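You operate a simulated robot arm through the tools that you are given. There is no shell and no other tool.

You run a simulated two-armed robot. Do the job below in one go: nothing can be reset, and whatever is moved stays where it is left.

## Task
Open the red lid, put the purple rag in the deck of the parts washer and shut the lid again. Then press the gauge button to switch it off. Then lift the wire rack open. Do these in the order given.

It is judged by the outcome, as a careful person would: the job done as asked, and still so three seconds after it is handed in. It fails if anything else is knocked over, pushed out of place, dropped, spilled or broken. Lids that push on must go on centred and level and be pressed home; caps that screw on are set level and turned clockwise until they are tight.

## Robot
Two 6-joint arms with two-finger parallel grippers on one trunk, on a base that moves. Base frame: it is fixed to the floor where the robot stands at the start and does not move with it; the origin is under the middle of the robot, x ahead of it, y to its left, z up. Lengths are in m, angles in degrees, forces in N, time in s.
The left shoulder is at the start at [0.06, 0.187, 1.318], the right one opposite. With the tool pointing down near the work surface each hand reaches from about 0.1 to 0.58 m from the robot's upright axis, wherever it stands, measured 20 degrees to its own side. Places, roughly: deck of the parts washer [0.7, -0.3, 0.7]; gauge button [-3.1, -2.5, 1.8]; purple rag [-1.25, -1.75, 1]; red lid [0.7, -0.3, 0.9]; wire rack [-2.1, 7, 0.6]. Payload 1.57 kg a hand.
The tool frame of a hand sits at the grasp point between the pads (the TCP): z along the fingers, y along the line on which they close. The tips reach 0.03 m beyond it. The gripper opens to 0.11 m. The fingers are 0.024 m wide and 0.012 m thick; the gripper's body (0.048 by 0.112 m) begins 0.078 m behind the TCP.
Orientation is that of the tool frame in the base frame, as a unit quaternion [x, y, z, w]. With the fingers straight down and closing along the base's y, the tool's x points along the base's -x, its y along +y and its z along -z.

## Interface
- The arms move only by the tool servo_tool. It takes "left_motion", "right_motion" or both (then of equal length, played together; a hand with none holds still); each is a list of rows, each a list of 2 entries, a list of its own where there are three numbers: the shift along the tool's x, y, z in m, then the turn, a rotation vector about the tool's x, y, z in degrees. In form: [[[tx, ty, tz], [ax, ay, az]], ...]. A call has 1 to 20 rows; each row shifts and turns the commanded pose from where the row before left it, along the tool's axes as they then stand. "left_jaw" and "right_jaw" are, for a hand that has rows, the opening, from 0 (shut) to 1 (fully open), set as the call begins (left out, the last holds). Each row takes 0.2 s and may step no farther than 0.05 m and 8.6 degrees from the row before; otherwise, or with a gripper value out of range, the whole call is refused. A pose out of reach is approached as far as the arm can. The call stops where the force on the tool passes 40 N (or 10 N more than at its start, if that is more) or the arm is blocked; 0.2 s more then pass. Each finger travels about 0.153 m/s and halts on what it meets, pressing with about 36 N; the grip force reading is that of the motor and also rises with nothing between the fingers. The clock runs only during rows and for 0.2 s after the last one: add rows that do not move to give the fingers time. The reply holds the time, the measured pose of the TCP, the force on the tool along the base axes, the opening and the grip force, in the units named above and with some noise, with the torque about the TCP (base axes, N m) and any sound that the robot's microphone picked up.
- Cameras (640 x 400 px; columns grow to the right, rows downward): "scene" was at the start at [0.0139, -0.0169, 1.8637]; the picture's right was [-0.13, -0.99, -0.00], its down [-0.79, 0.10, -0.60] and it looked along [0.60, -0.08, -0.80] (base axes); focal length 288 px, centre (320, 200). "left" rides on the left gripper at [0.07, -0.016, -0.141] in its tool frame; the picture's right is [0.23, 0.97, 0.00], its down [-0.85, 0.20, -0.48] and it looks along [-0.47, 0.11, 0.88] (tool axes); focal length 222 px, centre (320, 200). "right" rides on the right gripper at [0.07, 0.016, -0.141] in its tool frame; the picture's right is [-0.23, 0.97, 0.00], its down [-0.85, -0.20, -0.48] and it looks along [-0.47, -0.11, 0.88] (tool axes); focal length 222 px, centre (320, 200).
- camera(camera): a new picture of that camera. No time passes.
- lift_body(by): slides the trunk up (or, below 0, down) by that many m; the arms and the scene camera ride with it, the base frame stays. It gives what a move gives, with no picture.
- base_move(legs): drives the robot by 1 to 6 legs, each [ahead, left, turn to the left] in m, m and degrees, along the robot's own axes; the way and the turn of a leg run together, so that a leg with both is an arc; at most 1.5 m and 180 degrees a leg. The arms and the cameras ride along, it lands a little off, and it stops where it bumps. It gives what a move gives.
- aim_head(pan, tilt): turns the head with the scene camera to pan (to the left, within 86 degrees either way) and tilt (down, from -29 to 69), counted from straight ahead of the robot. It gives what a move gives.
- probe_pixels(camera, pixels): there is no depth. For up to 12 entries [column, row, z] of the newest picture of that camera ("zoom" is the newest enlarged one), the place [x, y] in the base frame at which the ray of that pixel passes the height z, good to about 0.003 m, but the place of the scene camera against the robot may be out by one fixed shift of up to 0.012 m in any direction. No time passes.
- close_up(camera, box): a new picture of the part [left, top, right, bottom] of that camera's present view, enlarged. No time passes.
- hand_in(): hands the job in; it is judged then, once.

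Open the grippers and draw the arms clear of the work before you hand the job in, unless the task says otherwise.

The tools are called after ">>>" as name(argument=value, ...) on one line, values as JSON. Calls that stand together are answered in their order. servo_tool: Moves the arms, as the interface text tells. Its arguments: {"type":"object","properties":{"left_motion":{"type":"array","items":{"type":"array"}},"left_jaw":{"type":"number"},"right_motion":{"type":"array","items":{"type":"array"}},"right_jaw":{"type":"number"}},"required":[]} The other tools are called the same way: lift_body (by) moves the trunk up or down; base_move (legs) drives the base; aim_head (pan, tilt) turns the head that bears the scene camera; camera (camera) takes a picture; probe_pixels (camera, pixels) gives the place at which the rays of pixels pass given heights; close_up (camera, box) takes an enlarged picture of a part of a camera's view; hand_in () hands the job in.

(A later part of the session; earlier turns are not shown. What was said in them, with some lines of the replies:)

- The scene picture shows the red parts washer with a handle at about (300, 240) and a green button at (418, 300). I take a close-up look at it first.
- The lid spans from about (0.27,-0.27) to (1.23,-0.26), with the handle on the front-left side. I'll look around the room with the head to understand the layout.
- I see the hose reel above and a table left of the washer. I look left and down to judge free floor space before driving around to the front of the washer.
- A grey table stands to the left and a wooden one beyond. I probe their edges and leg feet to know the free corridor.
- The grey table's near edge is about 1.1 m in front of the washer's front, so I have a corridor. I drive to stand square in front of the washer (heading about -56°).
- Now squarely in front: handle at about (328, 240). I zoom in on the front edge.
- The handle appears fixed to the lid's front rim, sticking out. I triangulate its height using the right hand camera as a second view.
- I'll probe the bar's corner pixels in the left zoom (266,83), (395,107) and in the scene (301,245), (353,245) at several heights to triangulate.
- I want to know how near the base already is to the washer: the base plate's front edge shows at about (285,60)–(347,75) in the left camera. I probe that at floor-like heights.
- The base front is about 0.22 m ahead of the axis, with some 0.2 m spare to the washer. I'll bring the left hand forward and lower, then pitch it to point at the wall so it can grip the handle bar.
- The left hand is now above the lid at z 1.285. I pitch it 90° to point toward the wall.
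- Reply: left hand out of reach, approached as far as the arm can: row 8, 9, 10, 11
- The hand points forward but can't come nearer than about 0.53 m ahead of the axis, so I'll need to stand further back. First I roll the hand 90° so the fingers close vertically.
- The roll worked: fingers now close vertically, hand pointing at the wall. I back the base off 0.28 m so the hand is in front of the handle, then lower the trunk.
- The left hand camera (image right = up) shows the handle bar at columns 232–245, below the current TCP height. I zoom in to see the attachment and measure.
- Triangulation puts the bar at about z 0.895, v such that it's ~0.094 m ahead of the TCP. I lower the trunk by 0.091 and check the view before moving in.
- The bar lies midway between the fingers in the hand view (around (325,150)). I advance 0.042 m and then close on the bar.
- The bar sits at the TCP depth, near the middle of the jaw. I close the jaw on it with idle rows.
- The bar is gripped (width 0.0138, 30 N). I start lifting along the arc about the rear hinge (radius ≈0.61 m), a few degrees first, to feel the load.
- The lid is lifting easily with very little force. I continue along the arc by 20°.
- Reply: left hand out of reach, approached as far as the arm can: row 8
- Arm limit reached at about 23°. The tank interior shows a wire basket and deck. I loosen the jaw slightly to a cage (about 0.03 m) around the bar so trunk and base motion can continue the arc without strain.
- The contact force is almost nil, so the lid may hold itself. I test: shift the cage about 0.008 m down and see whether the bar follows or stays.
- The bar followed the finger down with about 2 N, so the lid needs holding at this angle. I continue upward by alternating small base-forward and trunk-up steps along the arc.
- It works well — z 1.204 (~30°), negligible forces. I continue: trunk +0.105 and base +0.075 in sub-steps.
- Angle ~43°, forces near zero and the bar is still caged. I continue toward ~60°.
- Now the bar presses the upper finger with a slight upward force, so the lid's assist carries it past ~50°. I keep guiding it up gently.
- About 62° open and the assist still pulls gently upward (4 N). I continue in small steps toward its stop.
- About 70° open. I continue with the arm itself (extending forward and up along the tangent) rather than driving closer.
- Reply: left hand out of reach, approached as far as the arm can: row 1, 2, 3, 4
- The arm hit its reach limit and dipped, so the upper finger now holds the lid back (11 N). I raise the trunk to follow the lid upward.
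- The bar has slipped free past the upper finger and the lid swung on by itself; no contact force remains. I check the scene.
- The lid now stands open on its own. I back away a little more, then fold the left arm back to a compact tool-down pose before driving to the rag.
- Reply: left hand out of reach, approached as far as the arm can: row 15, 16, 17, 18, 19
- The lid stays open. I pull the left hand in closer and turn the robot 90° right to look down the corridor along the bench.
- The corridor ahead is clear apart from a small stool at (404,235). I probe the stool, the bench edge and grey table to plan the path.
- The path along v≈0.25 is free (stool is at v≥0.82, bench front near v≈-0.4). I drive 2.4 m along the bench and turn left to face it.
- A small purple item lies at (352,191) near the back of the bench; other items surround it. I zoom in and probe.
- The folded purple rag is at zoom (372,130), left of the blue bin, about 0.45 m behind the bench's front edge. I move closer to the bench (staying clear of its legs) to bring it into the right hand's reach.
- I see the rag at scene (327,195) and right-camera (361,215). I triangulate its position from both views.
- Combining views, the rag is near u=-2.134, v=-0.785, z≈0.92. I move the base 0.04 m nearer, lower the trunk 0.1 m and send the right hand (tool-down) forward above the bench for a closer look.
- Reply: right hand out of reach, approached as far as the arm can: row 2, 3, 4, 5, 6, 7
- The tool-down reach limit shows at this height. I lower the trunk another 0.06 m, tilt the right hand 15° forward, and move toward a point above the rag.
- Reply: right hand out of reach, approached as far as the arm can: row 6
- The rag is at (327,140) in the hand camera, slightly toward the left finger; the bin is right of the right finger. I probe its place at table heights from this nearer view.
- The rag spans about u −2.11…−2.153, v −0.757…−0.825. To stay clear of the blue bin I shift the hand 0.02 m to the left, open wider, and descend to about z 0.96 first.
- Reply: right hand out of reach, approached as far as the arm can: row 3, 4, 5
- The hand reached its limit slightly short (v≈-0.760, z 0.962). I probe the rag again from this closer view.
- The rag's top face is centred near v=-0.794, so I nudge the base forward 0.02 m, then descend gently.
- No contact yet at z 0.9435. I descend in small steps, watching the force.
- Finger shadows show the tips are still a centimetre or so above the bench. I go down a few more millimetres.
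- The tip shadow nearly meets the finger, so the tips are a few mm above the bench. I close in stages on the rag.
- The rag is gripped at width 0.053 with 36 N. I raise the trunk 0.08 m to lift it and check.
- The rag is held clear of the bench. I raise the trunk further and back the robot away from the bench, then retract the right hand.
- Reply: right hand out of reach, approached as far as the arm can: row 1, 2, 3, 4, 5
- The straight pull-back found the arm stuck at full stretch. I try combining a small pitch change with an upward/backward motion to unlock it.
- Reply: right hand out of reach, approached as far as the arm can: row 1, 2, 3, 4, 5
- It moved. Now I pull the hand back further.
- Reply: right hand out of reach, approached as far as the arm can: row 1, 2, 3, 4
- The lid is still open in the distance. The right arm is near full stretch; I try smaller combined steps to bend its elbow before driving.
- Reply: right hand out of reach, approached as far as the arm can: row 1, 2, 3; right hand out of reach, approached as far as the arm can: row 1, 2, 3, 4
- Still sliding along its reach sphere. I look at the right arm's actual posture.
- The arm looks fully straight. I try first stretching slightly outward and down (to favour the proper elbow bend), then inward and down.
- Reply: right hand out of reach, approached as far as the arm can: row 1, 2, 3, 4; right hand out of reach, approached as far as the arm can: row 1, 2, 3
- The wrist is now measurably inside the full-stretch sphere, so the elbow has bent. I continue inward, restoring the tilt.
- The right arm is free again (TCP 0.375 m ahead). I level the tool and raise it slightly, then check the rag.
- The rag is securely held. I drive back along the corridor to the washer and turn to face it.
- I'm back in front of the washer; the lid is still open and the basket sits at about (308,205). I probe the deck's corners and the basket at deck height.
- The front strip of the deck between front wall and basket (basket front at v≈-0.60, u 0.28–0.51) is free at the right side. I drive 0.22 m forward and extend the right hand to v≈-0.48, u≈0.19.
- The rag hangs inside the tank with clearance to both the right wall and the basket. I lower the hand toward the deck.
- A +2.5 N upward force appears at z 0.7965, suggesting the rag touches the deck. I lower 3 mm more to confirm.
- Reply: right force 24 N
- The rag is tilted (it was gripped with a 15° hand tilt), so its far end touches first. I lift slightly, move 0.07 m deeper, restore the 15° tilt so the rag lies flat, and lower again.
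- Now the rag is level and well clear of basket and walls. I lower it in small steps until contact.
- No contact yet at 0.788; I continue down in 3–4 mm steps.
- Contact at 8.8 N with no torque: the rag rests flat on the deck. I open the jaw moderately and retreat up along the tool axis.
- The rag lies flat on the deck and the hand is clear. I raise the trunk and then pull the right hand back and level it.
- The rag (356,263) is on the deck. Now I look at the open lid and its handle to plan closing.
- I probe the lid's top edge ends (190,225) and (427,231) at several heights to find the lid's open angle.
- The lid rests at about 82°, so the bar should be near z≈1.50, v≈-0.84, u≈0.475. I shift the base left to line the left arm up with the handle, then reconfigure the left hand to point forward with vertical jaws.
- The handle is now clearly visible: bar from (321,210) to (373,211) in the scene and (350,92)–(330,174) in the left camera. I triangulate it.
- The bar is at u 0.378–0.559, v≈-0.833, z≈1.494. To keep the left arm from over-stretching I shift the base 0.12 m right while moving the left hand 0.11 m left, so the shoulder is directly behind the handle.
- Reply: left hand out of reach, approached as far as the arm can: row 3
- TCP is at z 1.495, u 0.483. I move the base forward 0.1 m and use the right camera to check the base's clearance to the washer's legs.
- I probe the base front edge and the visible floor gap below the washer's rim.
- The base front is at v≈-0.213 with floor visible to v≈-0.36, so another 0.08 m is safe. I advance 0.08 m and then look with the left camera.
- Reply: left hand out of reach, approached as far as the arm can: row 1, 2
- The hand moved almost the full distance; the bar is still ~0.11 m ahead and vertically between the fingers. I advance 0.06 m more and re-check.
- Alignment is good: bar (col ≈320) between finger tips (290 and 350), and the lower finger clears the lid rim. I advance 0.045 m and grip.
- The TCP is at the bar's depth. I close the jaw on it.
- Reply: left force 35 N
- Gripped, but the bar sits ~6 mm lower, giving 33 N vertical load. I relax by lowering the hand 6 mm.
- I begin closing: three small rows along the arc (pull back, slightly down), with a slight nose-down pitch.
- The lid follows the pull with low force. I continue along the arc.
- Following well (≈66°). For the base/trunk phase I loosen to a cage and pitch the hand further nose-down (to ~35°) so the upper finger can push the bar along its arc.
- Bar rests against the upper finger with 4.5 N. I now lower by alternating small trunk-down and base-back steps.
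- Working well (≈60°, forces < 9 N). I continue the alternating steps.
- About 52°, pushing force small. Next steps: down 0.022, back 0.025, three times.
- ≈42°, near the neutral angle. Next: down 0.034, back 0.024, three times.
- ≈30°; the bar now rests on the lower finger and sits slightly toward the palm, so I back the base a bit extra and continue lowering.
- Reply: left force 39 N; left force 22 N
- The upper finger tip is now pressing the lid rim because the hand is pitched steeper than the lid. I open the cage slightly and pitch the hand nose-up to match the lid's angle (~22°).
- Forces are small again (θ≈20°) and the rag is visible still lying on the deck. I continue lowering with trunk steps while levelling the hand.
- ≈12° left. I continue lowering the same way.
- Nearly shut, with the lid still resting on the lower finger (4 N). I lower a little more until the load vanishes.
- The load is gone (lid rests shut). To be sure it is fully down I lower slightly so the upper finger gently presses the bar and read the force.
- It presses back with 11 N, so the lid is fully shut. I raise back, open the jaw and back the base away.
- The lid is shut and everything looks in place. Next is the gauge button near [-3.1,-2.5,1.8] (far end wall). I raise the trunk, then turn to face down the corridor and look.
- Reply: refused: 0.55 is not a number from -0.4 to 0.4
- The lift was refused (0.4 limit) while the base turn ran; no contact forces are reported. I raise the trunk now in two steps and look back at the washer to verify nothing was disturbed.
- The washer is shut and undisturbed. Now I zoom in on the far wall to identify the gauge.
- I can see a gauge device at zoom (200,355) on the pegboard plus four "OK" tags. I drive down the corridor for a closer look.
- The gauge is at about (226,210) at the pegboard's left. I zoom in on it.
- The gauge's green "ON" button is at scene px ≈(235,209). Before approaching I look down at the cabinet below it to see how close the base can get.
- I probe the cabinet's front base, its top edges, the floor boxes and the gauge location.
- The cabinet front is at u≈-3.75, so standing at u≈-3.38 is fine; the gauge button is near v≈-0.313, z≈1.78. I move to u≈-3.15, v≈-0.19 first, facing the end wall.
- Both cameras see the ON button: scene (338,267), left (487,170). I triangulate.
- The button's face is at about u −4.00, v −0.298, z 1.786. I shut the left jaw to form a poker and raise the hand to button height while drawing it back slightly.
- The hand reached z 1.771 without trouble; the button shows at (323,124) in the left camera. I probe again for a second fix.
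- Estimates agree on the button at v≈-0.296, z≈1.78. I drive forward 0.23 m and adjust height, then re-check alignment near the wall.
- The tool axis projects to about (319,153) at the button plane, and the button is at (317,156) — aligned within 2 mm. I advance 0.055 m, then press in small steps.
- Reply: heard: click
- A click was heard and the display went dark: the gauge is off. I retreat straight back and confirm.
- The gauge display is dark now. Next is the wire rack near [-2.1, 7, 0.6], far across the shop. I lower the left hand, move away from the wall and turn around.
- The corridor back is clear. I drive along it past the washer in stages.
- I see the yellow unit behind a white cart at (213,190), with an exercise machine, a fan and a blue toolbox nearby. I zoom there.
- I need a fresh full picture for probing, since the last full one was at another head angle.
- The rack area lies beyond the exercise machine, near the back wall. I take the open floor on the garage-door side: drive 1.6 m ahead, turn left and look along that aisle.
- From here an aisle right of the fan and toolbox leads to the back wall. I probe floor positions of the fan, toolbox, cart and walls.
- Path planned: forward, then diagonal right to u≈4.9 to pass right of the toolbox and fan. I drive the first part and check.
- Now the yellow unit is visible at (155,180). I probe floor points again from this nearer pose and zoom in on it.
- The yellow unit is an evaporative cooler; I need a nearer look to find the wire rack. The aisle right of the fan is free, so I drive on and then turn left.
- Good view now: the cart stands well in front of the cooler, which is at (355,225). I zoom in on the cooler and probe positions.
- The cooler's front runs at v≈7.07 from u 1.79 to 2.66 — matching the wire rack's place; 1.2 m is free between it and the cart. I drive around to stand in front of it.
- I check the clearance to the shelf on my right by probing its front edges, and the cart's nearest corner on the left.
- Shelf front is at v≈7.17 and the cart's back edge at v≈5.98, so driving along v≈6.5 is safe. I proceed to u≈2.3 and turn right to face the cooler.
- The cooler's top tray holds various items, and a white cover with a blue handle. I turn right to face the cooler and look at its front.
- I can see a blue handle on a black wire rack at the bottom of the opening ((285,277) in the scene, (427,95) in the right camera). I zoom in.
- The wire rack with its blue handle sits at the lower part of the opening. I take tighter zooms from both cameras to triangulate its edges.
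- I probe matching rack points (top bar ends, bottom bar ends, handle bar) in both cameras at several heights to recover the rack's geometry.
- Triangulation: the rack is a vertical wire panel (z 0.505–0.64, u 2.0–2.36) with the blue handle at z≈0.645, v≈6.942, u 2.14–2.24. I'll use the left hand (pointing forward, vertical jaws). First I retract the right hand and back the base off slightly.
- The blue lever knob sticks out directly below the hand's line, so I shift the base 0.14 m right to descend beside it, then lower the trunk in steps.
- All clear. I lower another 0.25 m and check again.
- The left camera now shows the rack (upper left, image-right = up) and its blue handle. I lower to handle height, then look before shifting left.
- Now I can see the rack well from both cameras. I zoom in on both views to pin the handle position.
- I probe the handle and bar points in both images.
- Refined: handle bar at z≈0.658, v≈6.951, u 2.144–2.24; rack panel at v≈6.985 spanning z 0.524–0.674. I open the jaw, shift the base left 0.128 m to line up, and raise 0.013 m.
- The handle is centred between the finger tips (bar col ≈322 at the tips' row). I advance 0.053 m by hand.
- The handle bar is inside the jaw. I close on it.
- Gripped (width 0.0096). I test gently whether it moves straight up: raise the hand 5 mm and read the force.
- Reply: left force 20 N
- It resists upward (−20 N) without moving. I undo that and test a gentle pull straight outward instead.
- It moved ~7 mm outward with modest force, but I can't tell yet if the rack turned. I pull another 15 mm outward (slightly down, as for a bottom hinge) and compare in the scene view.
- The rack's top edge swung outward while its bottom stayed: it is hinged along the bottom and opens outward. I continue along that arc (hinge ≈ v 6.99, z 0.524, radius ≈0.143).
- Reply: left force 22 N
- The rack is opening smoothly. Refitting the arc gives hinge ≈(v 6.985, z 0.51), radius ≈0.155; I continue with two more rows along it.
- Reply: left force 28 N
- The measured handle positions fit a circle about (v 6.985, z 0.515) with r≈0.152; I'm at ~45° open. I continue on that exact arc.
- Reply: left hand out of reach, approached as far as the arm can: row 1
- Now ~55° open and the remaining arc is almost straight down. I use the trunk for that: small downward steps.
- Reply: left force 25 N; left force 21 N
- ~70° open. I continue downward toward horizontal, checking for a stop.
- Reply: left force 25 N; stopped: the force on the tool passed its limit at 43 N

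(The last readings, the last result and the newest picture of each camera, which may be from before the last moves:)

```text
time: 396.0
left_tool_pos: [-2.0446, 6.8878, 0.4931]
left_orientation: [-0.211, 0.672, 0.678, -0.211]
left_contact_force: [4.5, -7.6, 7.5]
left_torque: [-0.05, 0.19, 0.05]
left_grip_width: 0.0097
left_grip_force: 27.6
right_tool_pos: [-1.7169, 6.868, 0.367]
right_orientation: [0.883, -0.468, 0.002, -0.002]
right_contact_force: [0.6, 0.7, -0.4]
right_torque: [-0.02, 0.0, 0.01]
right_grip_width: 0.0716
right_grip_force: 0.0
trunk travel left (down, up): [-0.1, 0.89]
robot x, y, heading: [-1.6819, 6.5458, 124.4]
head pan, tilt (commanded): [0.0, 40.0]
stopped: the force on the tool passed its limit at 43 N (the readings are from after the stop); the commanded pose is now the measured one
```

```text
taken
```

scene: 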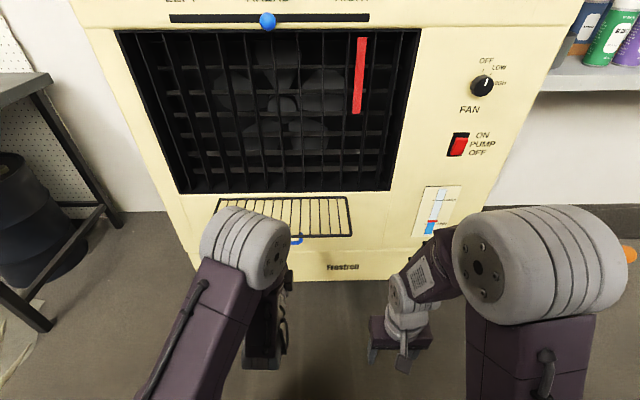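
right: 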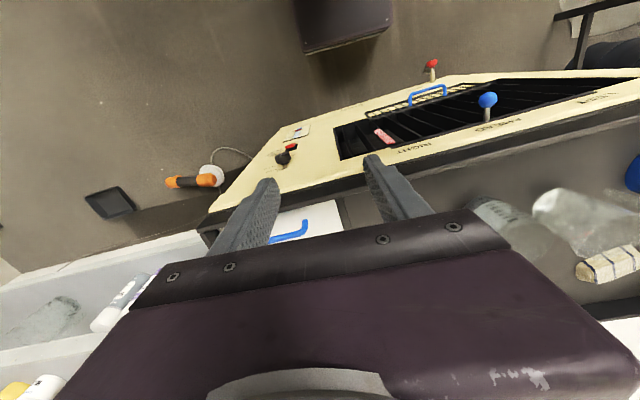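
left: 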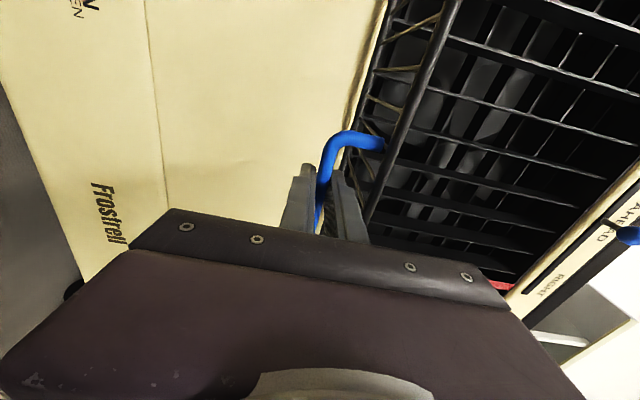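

The tool met a firm stop (43 N) with the rack about 82° open, near horizontal — its open limit. Before releasing and retreating I check the space behind the robot (the cart) by looking back over the right side.

>>> aim_head(pan=-86, tilt=50)

>>> camera(camera="scene")

>>> aim_head(pan=86, tilt=50)

>>> camera(camera="scene")

```text
time: 397.6
left_tool_pos: [-2.0443, 6.8884, 0.4925]
left_orientation: [-0.212, 0.672, 0.677, -0.211]
left_contact_force: [4.1, -9.6, 10.3]
left_torque: [-0.06, 0.17, 0.02]
left_grip_width: 0.0097
left_grip_force: 27.8
right_tool_pos: [-1.7175, 6.8674, 0.3668]
right_orientation: [0.883, -0.469, 0.002, -0.001]
right_contact_force: [0.6, 0.3, 0.0]
right_torque: [-0.01, 0.01, 0.01]
right_grip_width: 0.0715
right_grip_force: 0.1
trunk travel left (down, up): [-0.1, 0.89]
robot x, y, heading: [-1.6793, 6.5406, 124.3]
head pan, tilt (commanded): [-85.9, 50.0]
```

```text
taken
```

scene: 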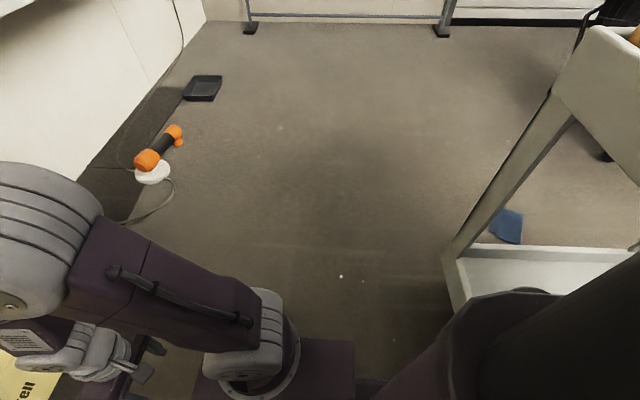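

```text
time: 400.2
left_tool_pos: [-2.0448, 6.8877, 0.4924]
left_orientation: [-0.212, 0.672, 0.677, -0.211]
left_contact_force: [3.7, -6.9, 11.5]
left_torque: [-0.04, 0.17, -0.01]
left_grip_width: 0.0098
left_grip_force: 27.9
right_tool_pos: [-1.7172, 6.8684, 0.3668]
right_orientation: [0.884, -0.468, 0.001, -0.002]
right_contact_force: [-0.2, -1.3, -0.2]
right_torque: [0.04, 0.01, -0.06]
right_grip_width: 0.0716
right_grip_force: 0.1
trunk travel left (down, up): [-0.1, 0.89]
robot x, y, heading: [-1.6853, 6.5477, 124.3]
head pan, tilt (commanded): [85.9, 50.0]
```

```text
taken
```

scene: 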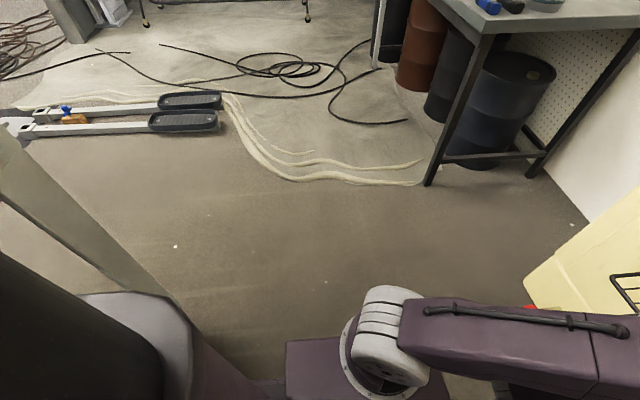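

I probe the cart leg seen in this left-back view to judge the gap behind me.

>>> probe_pixels(camera="scene", pixels=[[192, 325, 0.0], [192, 325, 0.1], [192, 325, 0.2], [150, 285, 0.2], [150, 285, 0.3], [60, 220, 0.3], [60, 220, 0.5], [10, 165, 0.5], [10, 165, 0.7]])

>>> close_up(camera="scene", box=[0, 150, 300, 400])

```text
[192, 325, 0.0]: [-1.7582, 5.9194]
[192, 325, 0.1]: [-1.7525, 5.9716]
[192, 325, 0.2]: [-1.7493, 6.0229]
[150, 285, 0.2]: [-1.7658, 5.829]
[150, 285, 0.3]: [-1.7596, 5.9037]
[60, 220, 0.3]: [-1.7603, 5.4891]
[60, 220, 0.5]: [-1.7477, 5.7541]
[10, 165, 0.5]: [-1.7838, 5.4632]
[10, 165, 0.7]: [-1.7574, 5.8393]
```

```text
1.60 times, centred on (150, 275) of scene
```

zoom: 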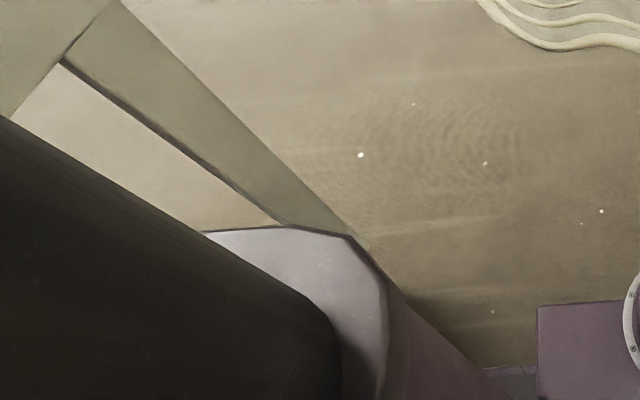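

The cart's rear leg stands at v≈5.90, about 0.45 m behind my axis, so backing 0.06 m is safe. I open the jaw only slightly (so the upper finger doesn't lift the rack), then back off.

>>> servo_tool(left_motion=[[[0, 0, 0], [0, 0, 0]], [[0, 0, 0], [0, 0, 0]], [[0, 0, 0], [0, 0, 0]]], left_jaw=0.22)

>>> camera(camera="left")

```text
time: 401.0
left_tool_pos: [-2.0455, 6.8883, 0.4899]
left_orientation: [-0.212, 0.673, 0.676, -0.211]
left_contact_force: [0.4, 1.0, 0.4]
left_torque: [0.0, 0.0, 0.05]
left_grip_width: 0.0242
left_grip_force: 0.0
right_tool_pos: [-1.717, 6.8692, 0.3671]
right_orientation: [0.884, -0.468, 0.003, 0.0]
right_contact_force: [1.0, -0.5, -0.7]
right_torque: [0.02, -0.01, -0.02]
right_grip_width: 0.0713
right_grip_force: 0.0
trunk travel left (down, up): [-0.1, 0.89]
robot x, y, heading: [-1.6814, 6.544, 124.4]
head pan, tilt (commanded): [85.9, 50.0]
```

```text
taken
```

left: 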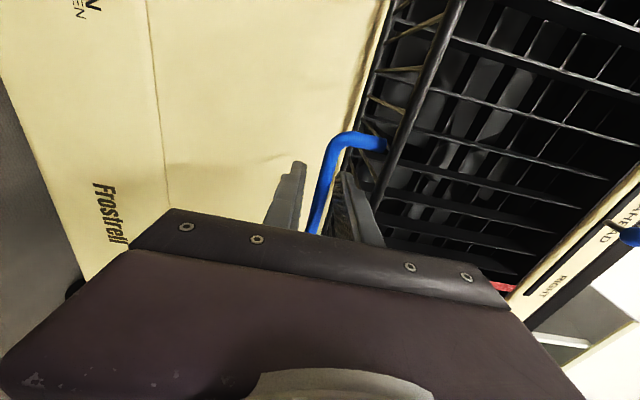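

The rack stays put with no contact. I back the base off 0.06 m to clear the handle.

>>> base_move(legs=[[-0.06, 0, 0]])

>>> camera(camera="left")

>>> aim_head(pan=0, tilt=40)

>>> camera(camera="scene")

```text
time: 402.0
left_tool_pos: [-2.0088, 6.8391, 0.4907]
left_orientation: [-0.212, 0.673, 0.676, -0.211]
left_contact_force: [0.9, 0.4, 0.4]
left_torque: [0.02, 0.0, 0.01]
left_grip_width: 0.0241
left_grip_force: 0.0
right_tool_pos: [-1.6827, 6.817, 0.3658]
right_orientation: [0.884, -0.468, 0.002, -0.002]
right_contact_force: [-0.1, -0.4, 0.0]
right_torque: [0.0, -0.02, 0.02]
right_grip_width: 0.0719
right_grip_force: 0.1
trunk travel left (down, up): [-0.1, 0.89]
robot x, y, heading: [-1.6498, 6.491, 124.3]
head pan, tilt (commanded): [85.9, 50.0]
```

```text
taken
```

left: 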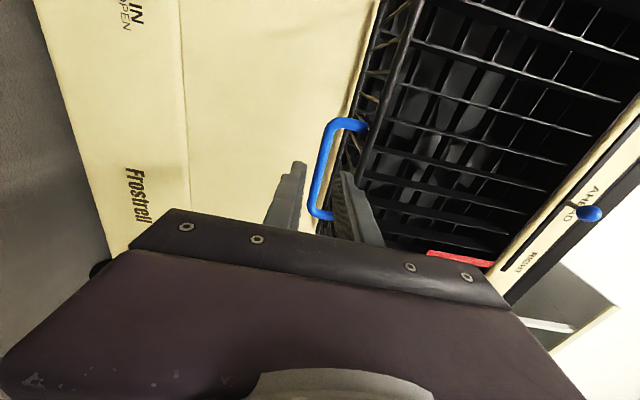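

```text
time: 403.6
left_tool_pos: [-2.0102, 6.8383, 0.4919]
left_orientation: [-0.212, 0.673, 0.676, -0.211]
left_contact_force: [-0.2, -0.1, -0.1]
left_torque: [-0.01, 0.04, -0.02]
left_grip_width: 0.0241
left_grip_force: 0.1
right_tool_pos: [-1.6822, 6.818, 0.366]
right_orientation: [0.884, -0.468, 0.003, 0.0]
right_contact_force: [-0.2, -0.8, 0.1]
right_torque: [-0.04, -0.02, -0.02]
right_grip_width: 0.0714
right_grip_force: 0.0
trunk travel left (down, up): [-0.1, 0.89]
robot x, y, heading: [-1.6495, 6.492, 124.2]
head pan, tilt (commanded): [0.0, 40.0]
```

```text
taken
```

scene: 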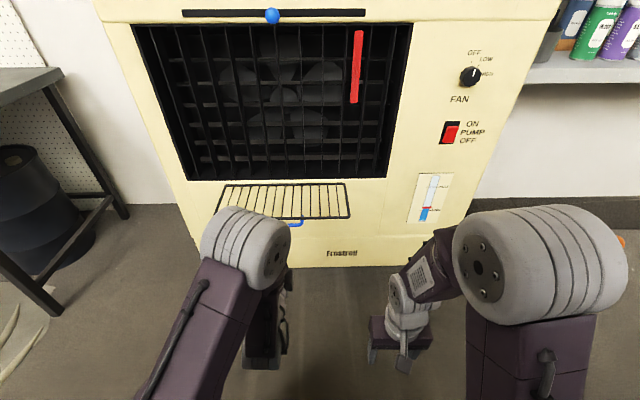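

The rack stays open at its stop. I back off 0.035 m more so the fingers clear the rack's edge, then raise the trunk.

>>> base_move(legs=[[-0.035, 0, 0]])

>>> camera(camera="left")

```text
time: 404.4
left_tool_pos: [-1.9906, 6.8097, 0.4922]
left_orientation: [-0.213, 0.673, 0.676, -0.212]
left_contact_force: [-0.4, -0.2, -0.7]
left_torque: [0.02, 0.01, 0.01]
left_grip_width: 0.0241
left_grip_force: 0.2
right_tool_pos: [-1.6624, 6.7894, 0.3663]
right_orientation: [0.884, -0.468, 0.002, -0.001]
right_contact_force: [0.9, 0.5, 0.0]
right_torque: [-0.02, -0.01, -0.01]
right_grip_width: 0.0715
right_grip_force: 0.1
trunk travel left (down, up): [-0.1, 0.89]
robot x, y, heading: [-1.6238, 6.4643, 124.2]
head pan, tilt (commanded): [0.0, 40.0]
```

```text
taken
```

left: 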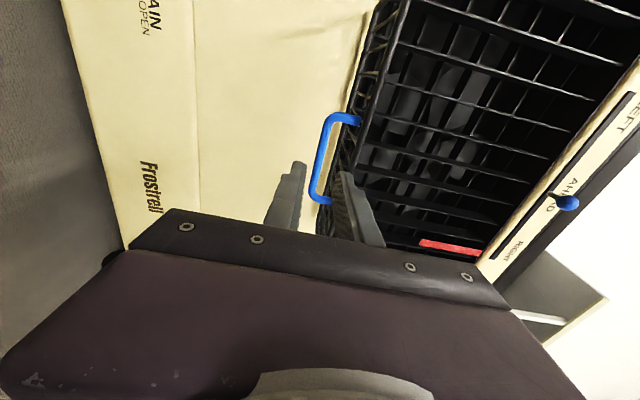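

Gap is now ~0.045 m. I raise the trunk and check the rack from above.

>>> lift_body(by=0.4)

>>> aim_head(pan=0, tilt=50)

>>> camera(camera="scene")

>>> camera(camera="left")

```text
time: 408.3
left_tool_pos: [-1.9898, 6.8098, 0.8925]
left_orientation: [-0.212, 0.674, 0.675, -0.211]
left_contact_force: [0.5, 0.3, 0.8]
left_torque: [0.0, -0.02, -0.03]
left_grip_width: 0.0243
left_grip_force: 0.0
right_tool_pos: [-1.6624, 6.7887, 0.7649]
right_orientation: [0.884, -0.468, 0.003, -0.001]
right_contact_force: [0.3, -0.1, 0.0]
right_torque: [0.02, -0.02, -0.03]
right_grip_width: 0.0717
right_grip_force: 0.1
trunk travel left (down, up): [-0.5, 0.49]
robot x, y, heading: [-1.6257, 6.462, 124.3]
head pan, tilt (commanded): [0.0, 40.0]
```

```text
time: 409.0
left_tool_pos: [-1.9904, 6.8097, 0.8918]
left_orientation: [-0.212, 0.673, 0.676, -0.211]
left_contact_force: [0.5, 0.1, -0.3]
left_torque: [-0.01, 0.01, 0.02]
left_grip_width: 0.0243
left_grip_force: 0.0
right_tool_pos: [-1.6624, 6.7882, 0.7668]
right_orientation: [0.883, -0.469, 0.002, -0.001]
right_contact_force: [1.3, 0.5, 0.9]
right_torque: [-0.01, 0.01, 0.0]
right_grip_width: 0.0715
right_grip_force: 0.1
trunk travel left (down, up): [-0.5, 0.49]
robot x, y, heading: [-1.6225, 6.4612, 124.2]
head pan, tilt (commanded): [0.0, 50.0]
```

```text
taken
```

scene: 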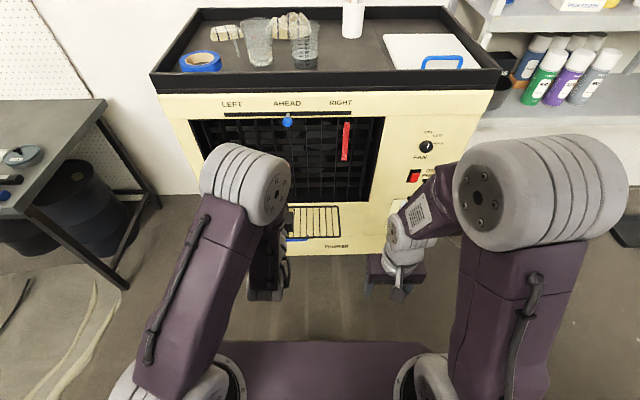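

```text
taken
```

left: 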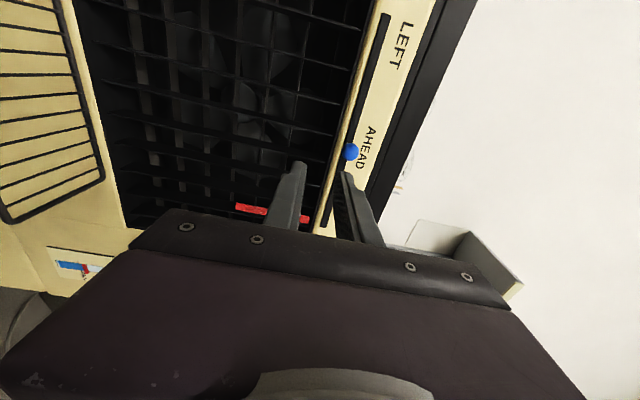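

The rack is folded out flat and stays so; the lever and other items are untouched. I raise the trunk further, open both grippers, and check once more.

>>> lift_body(by=0.4)

>>> servo_tool(left_motion=[[[0, 0, 0], [0, 0, 0]], [[0, 0, 0], [0, 0, 0]], [[0, 0, 0], [0, 0, 0]]], left_jaw=1, right_motion=[[[0, 0, 0], [0, 0, 0]], [[0, 0, 0], [0, 0, 0]], [[0, 0, 0], [0, 0, 0]]], right_jaw=1)

>>> aim_head(pan=0, tilt=58)

>>> camera(camera="scene")

>>> camera(camera="right")

```text
time: 412.8
left_tool_pos: [-1.9889, 6.81, 1.2923]
left_orientation: [-0.213, 0.673, 0.677, -0.21]
left_contact_force: [0.6, -0.3, -0.3]
left_torque: [-0.01, 0.0, 0.0]
left_grip_width: 0.0245
left_grip_force: 0.2
right_tool_pos: [-1.6634, 6.7895, 1.1661]
right_orientation: [0.884, -0.468, 0.002, -0.001]
right_contact_force: [0.0, -0.2, 0.1]
right_torque: [0.05, -0.01, -0.01]
right_grip_width: 0.0713
right_grip_force: 0.0
trunk travel left (down, up): [-0.9, 0.09]
robot x, y, heading: [-1.6251, 6.4635, 124.1]
head pan, tilt (commanded): [0.0, 50.0]
```

```text
time: 413.6
left_tool_pos: [-1.991, 6.81, 1.2921]
left_orientation: [-0.212, 0.673, 0.676, -0.211]
left_contact_force: [-0.2, -0.7, 0.4]
left_torque: [-0.01, 0.0, 0.0]
left_grip_width: 0.1099
left_grip_force: 0.1
right_tool_pos: [-1.6632, 6.7888, 1.1663]
right_orientation: [0.884, -0.468, 0.003, -0.001]
right_contact_force: [0.6, -0.5, 0.0]
right_torque: [0.01, -0.02, 0.02]
right_grip_width: 0.1099
right_grip_force: 0.0
trunk travel left (down, up): [-0.9, 0.09]
robot x, y, heading: [-1.6275, 6.4643, 124.3]
head pan, tilt (commanded): [0.0, 50.0]
```

```text
time: 414.3
left_tool_pos: [-1.9908, 6.8102, 1.292]
left_orientation: [-0.212, 0.673, 0.676, -0.211]
left_contact_force: [0.4, 0.3, 0.1]
left_torque: [0.0, 0.03, -0.01]
left_grip_width: 0.11
left_grip_force: 0.1
right_tool_pos: [-1.6613, 6.7894, 1.1662]
right_orientation: [0.884, -0.468, 0.002, -0.002]
right_contact_force: [-0.1, -0.1, -0.4]
right_torque: [0.02, 0.0, 0.01]
right_grip_width: 0.11
right_grip_force: 0.0
trunk travel left (down, up): [-0.9, 0.09]
robot x, y, heading: [-1.6269, 6.4593, 124.3]
head pan, tilt (commanded): [0.0, 58.0]
```

```text
taken
```

scene: 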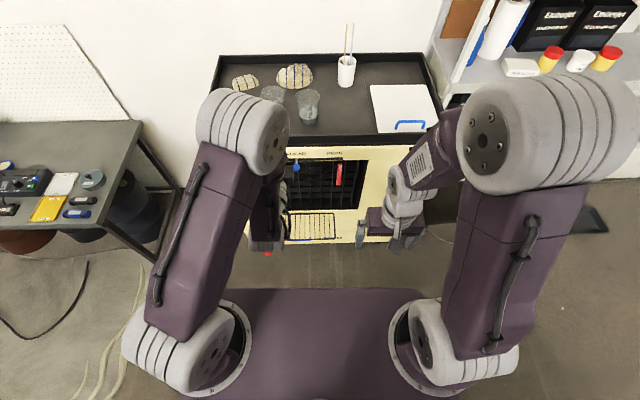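

```text
taken
```

right: 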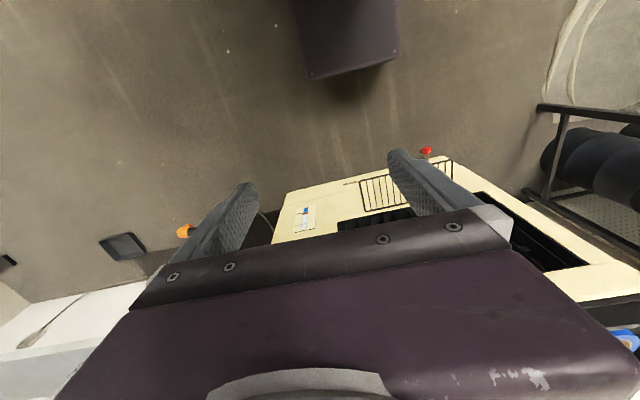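

The rack is still folded out with both grippers open and clear. The lid is shut with the rag on the deck, and the gauge is off. I hand the job in.

>>> hand_in()

```text
The job is handed in.
```

I did all three jobs in the order you gave, and I've handed it in. I haven't seen the judge's result.

- **Parts washer:** I opened the red lid and laid the purple rag flat on the deck. I lowered the lid under control and pressed it down to check it was fully shut. I looked back after driving off, and it was still shut and in place.
- **Gauge:** I pressed the green button once. It clicked and the display went dark.
- **Wire rack:** The rack on the yellow cooler would not lift. It is hinged along the bottom, so I swung it outward until it hit a firm stop, about 82° open and almost flat. It was still open when I checked about 13 seconds after letting go.

I drove the first turn away from the washer with the arms still low, because the trunk lift before it had been refused. No contact registered, and the washer looked undisturbed when I checked.

Both grippers are open and clear of the work. I saw nothing else knocked or moved.
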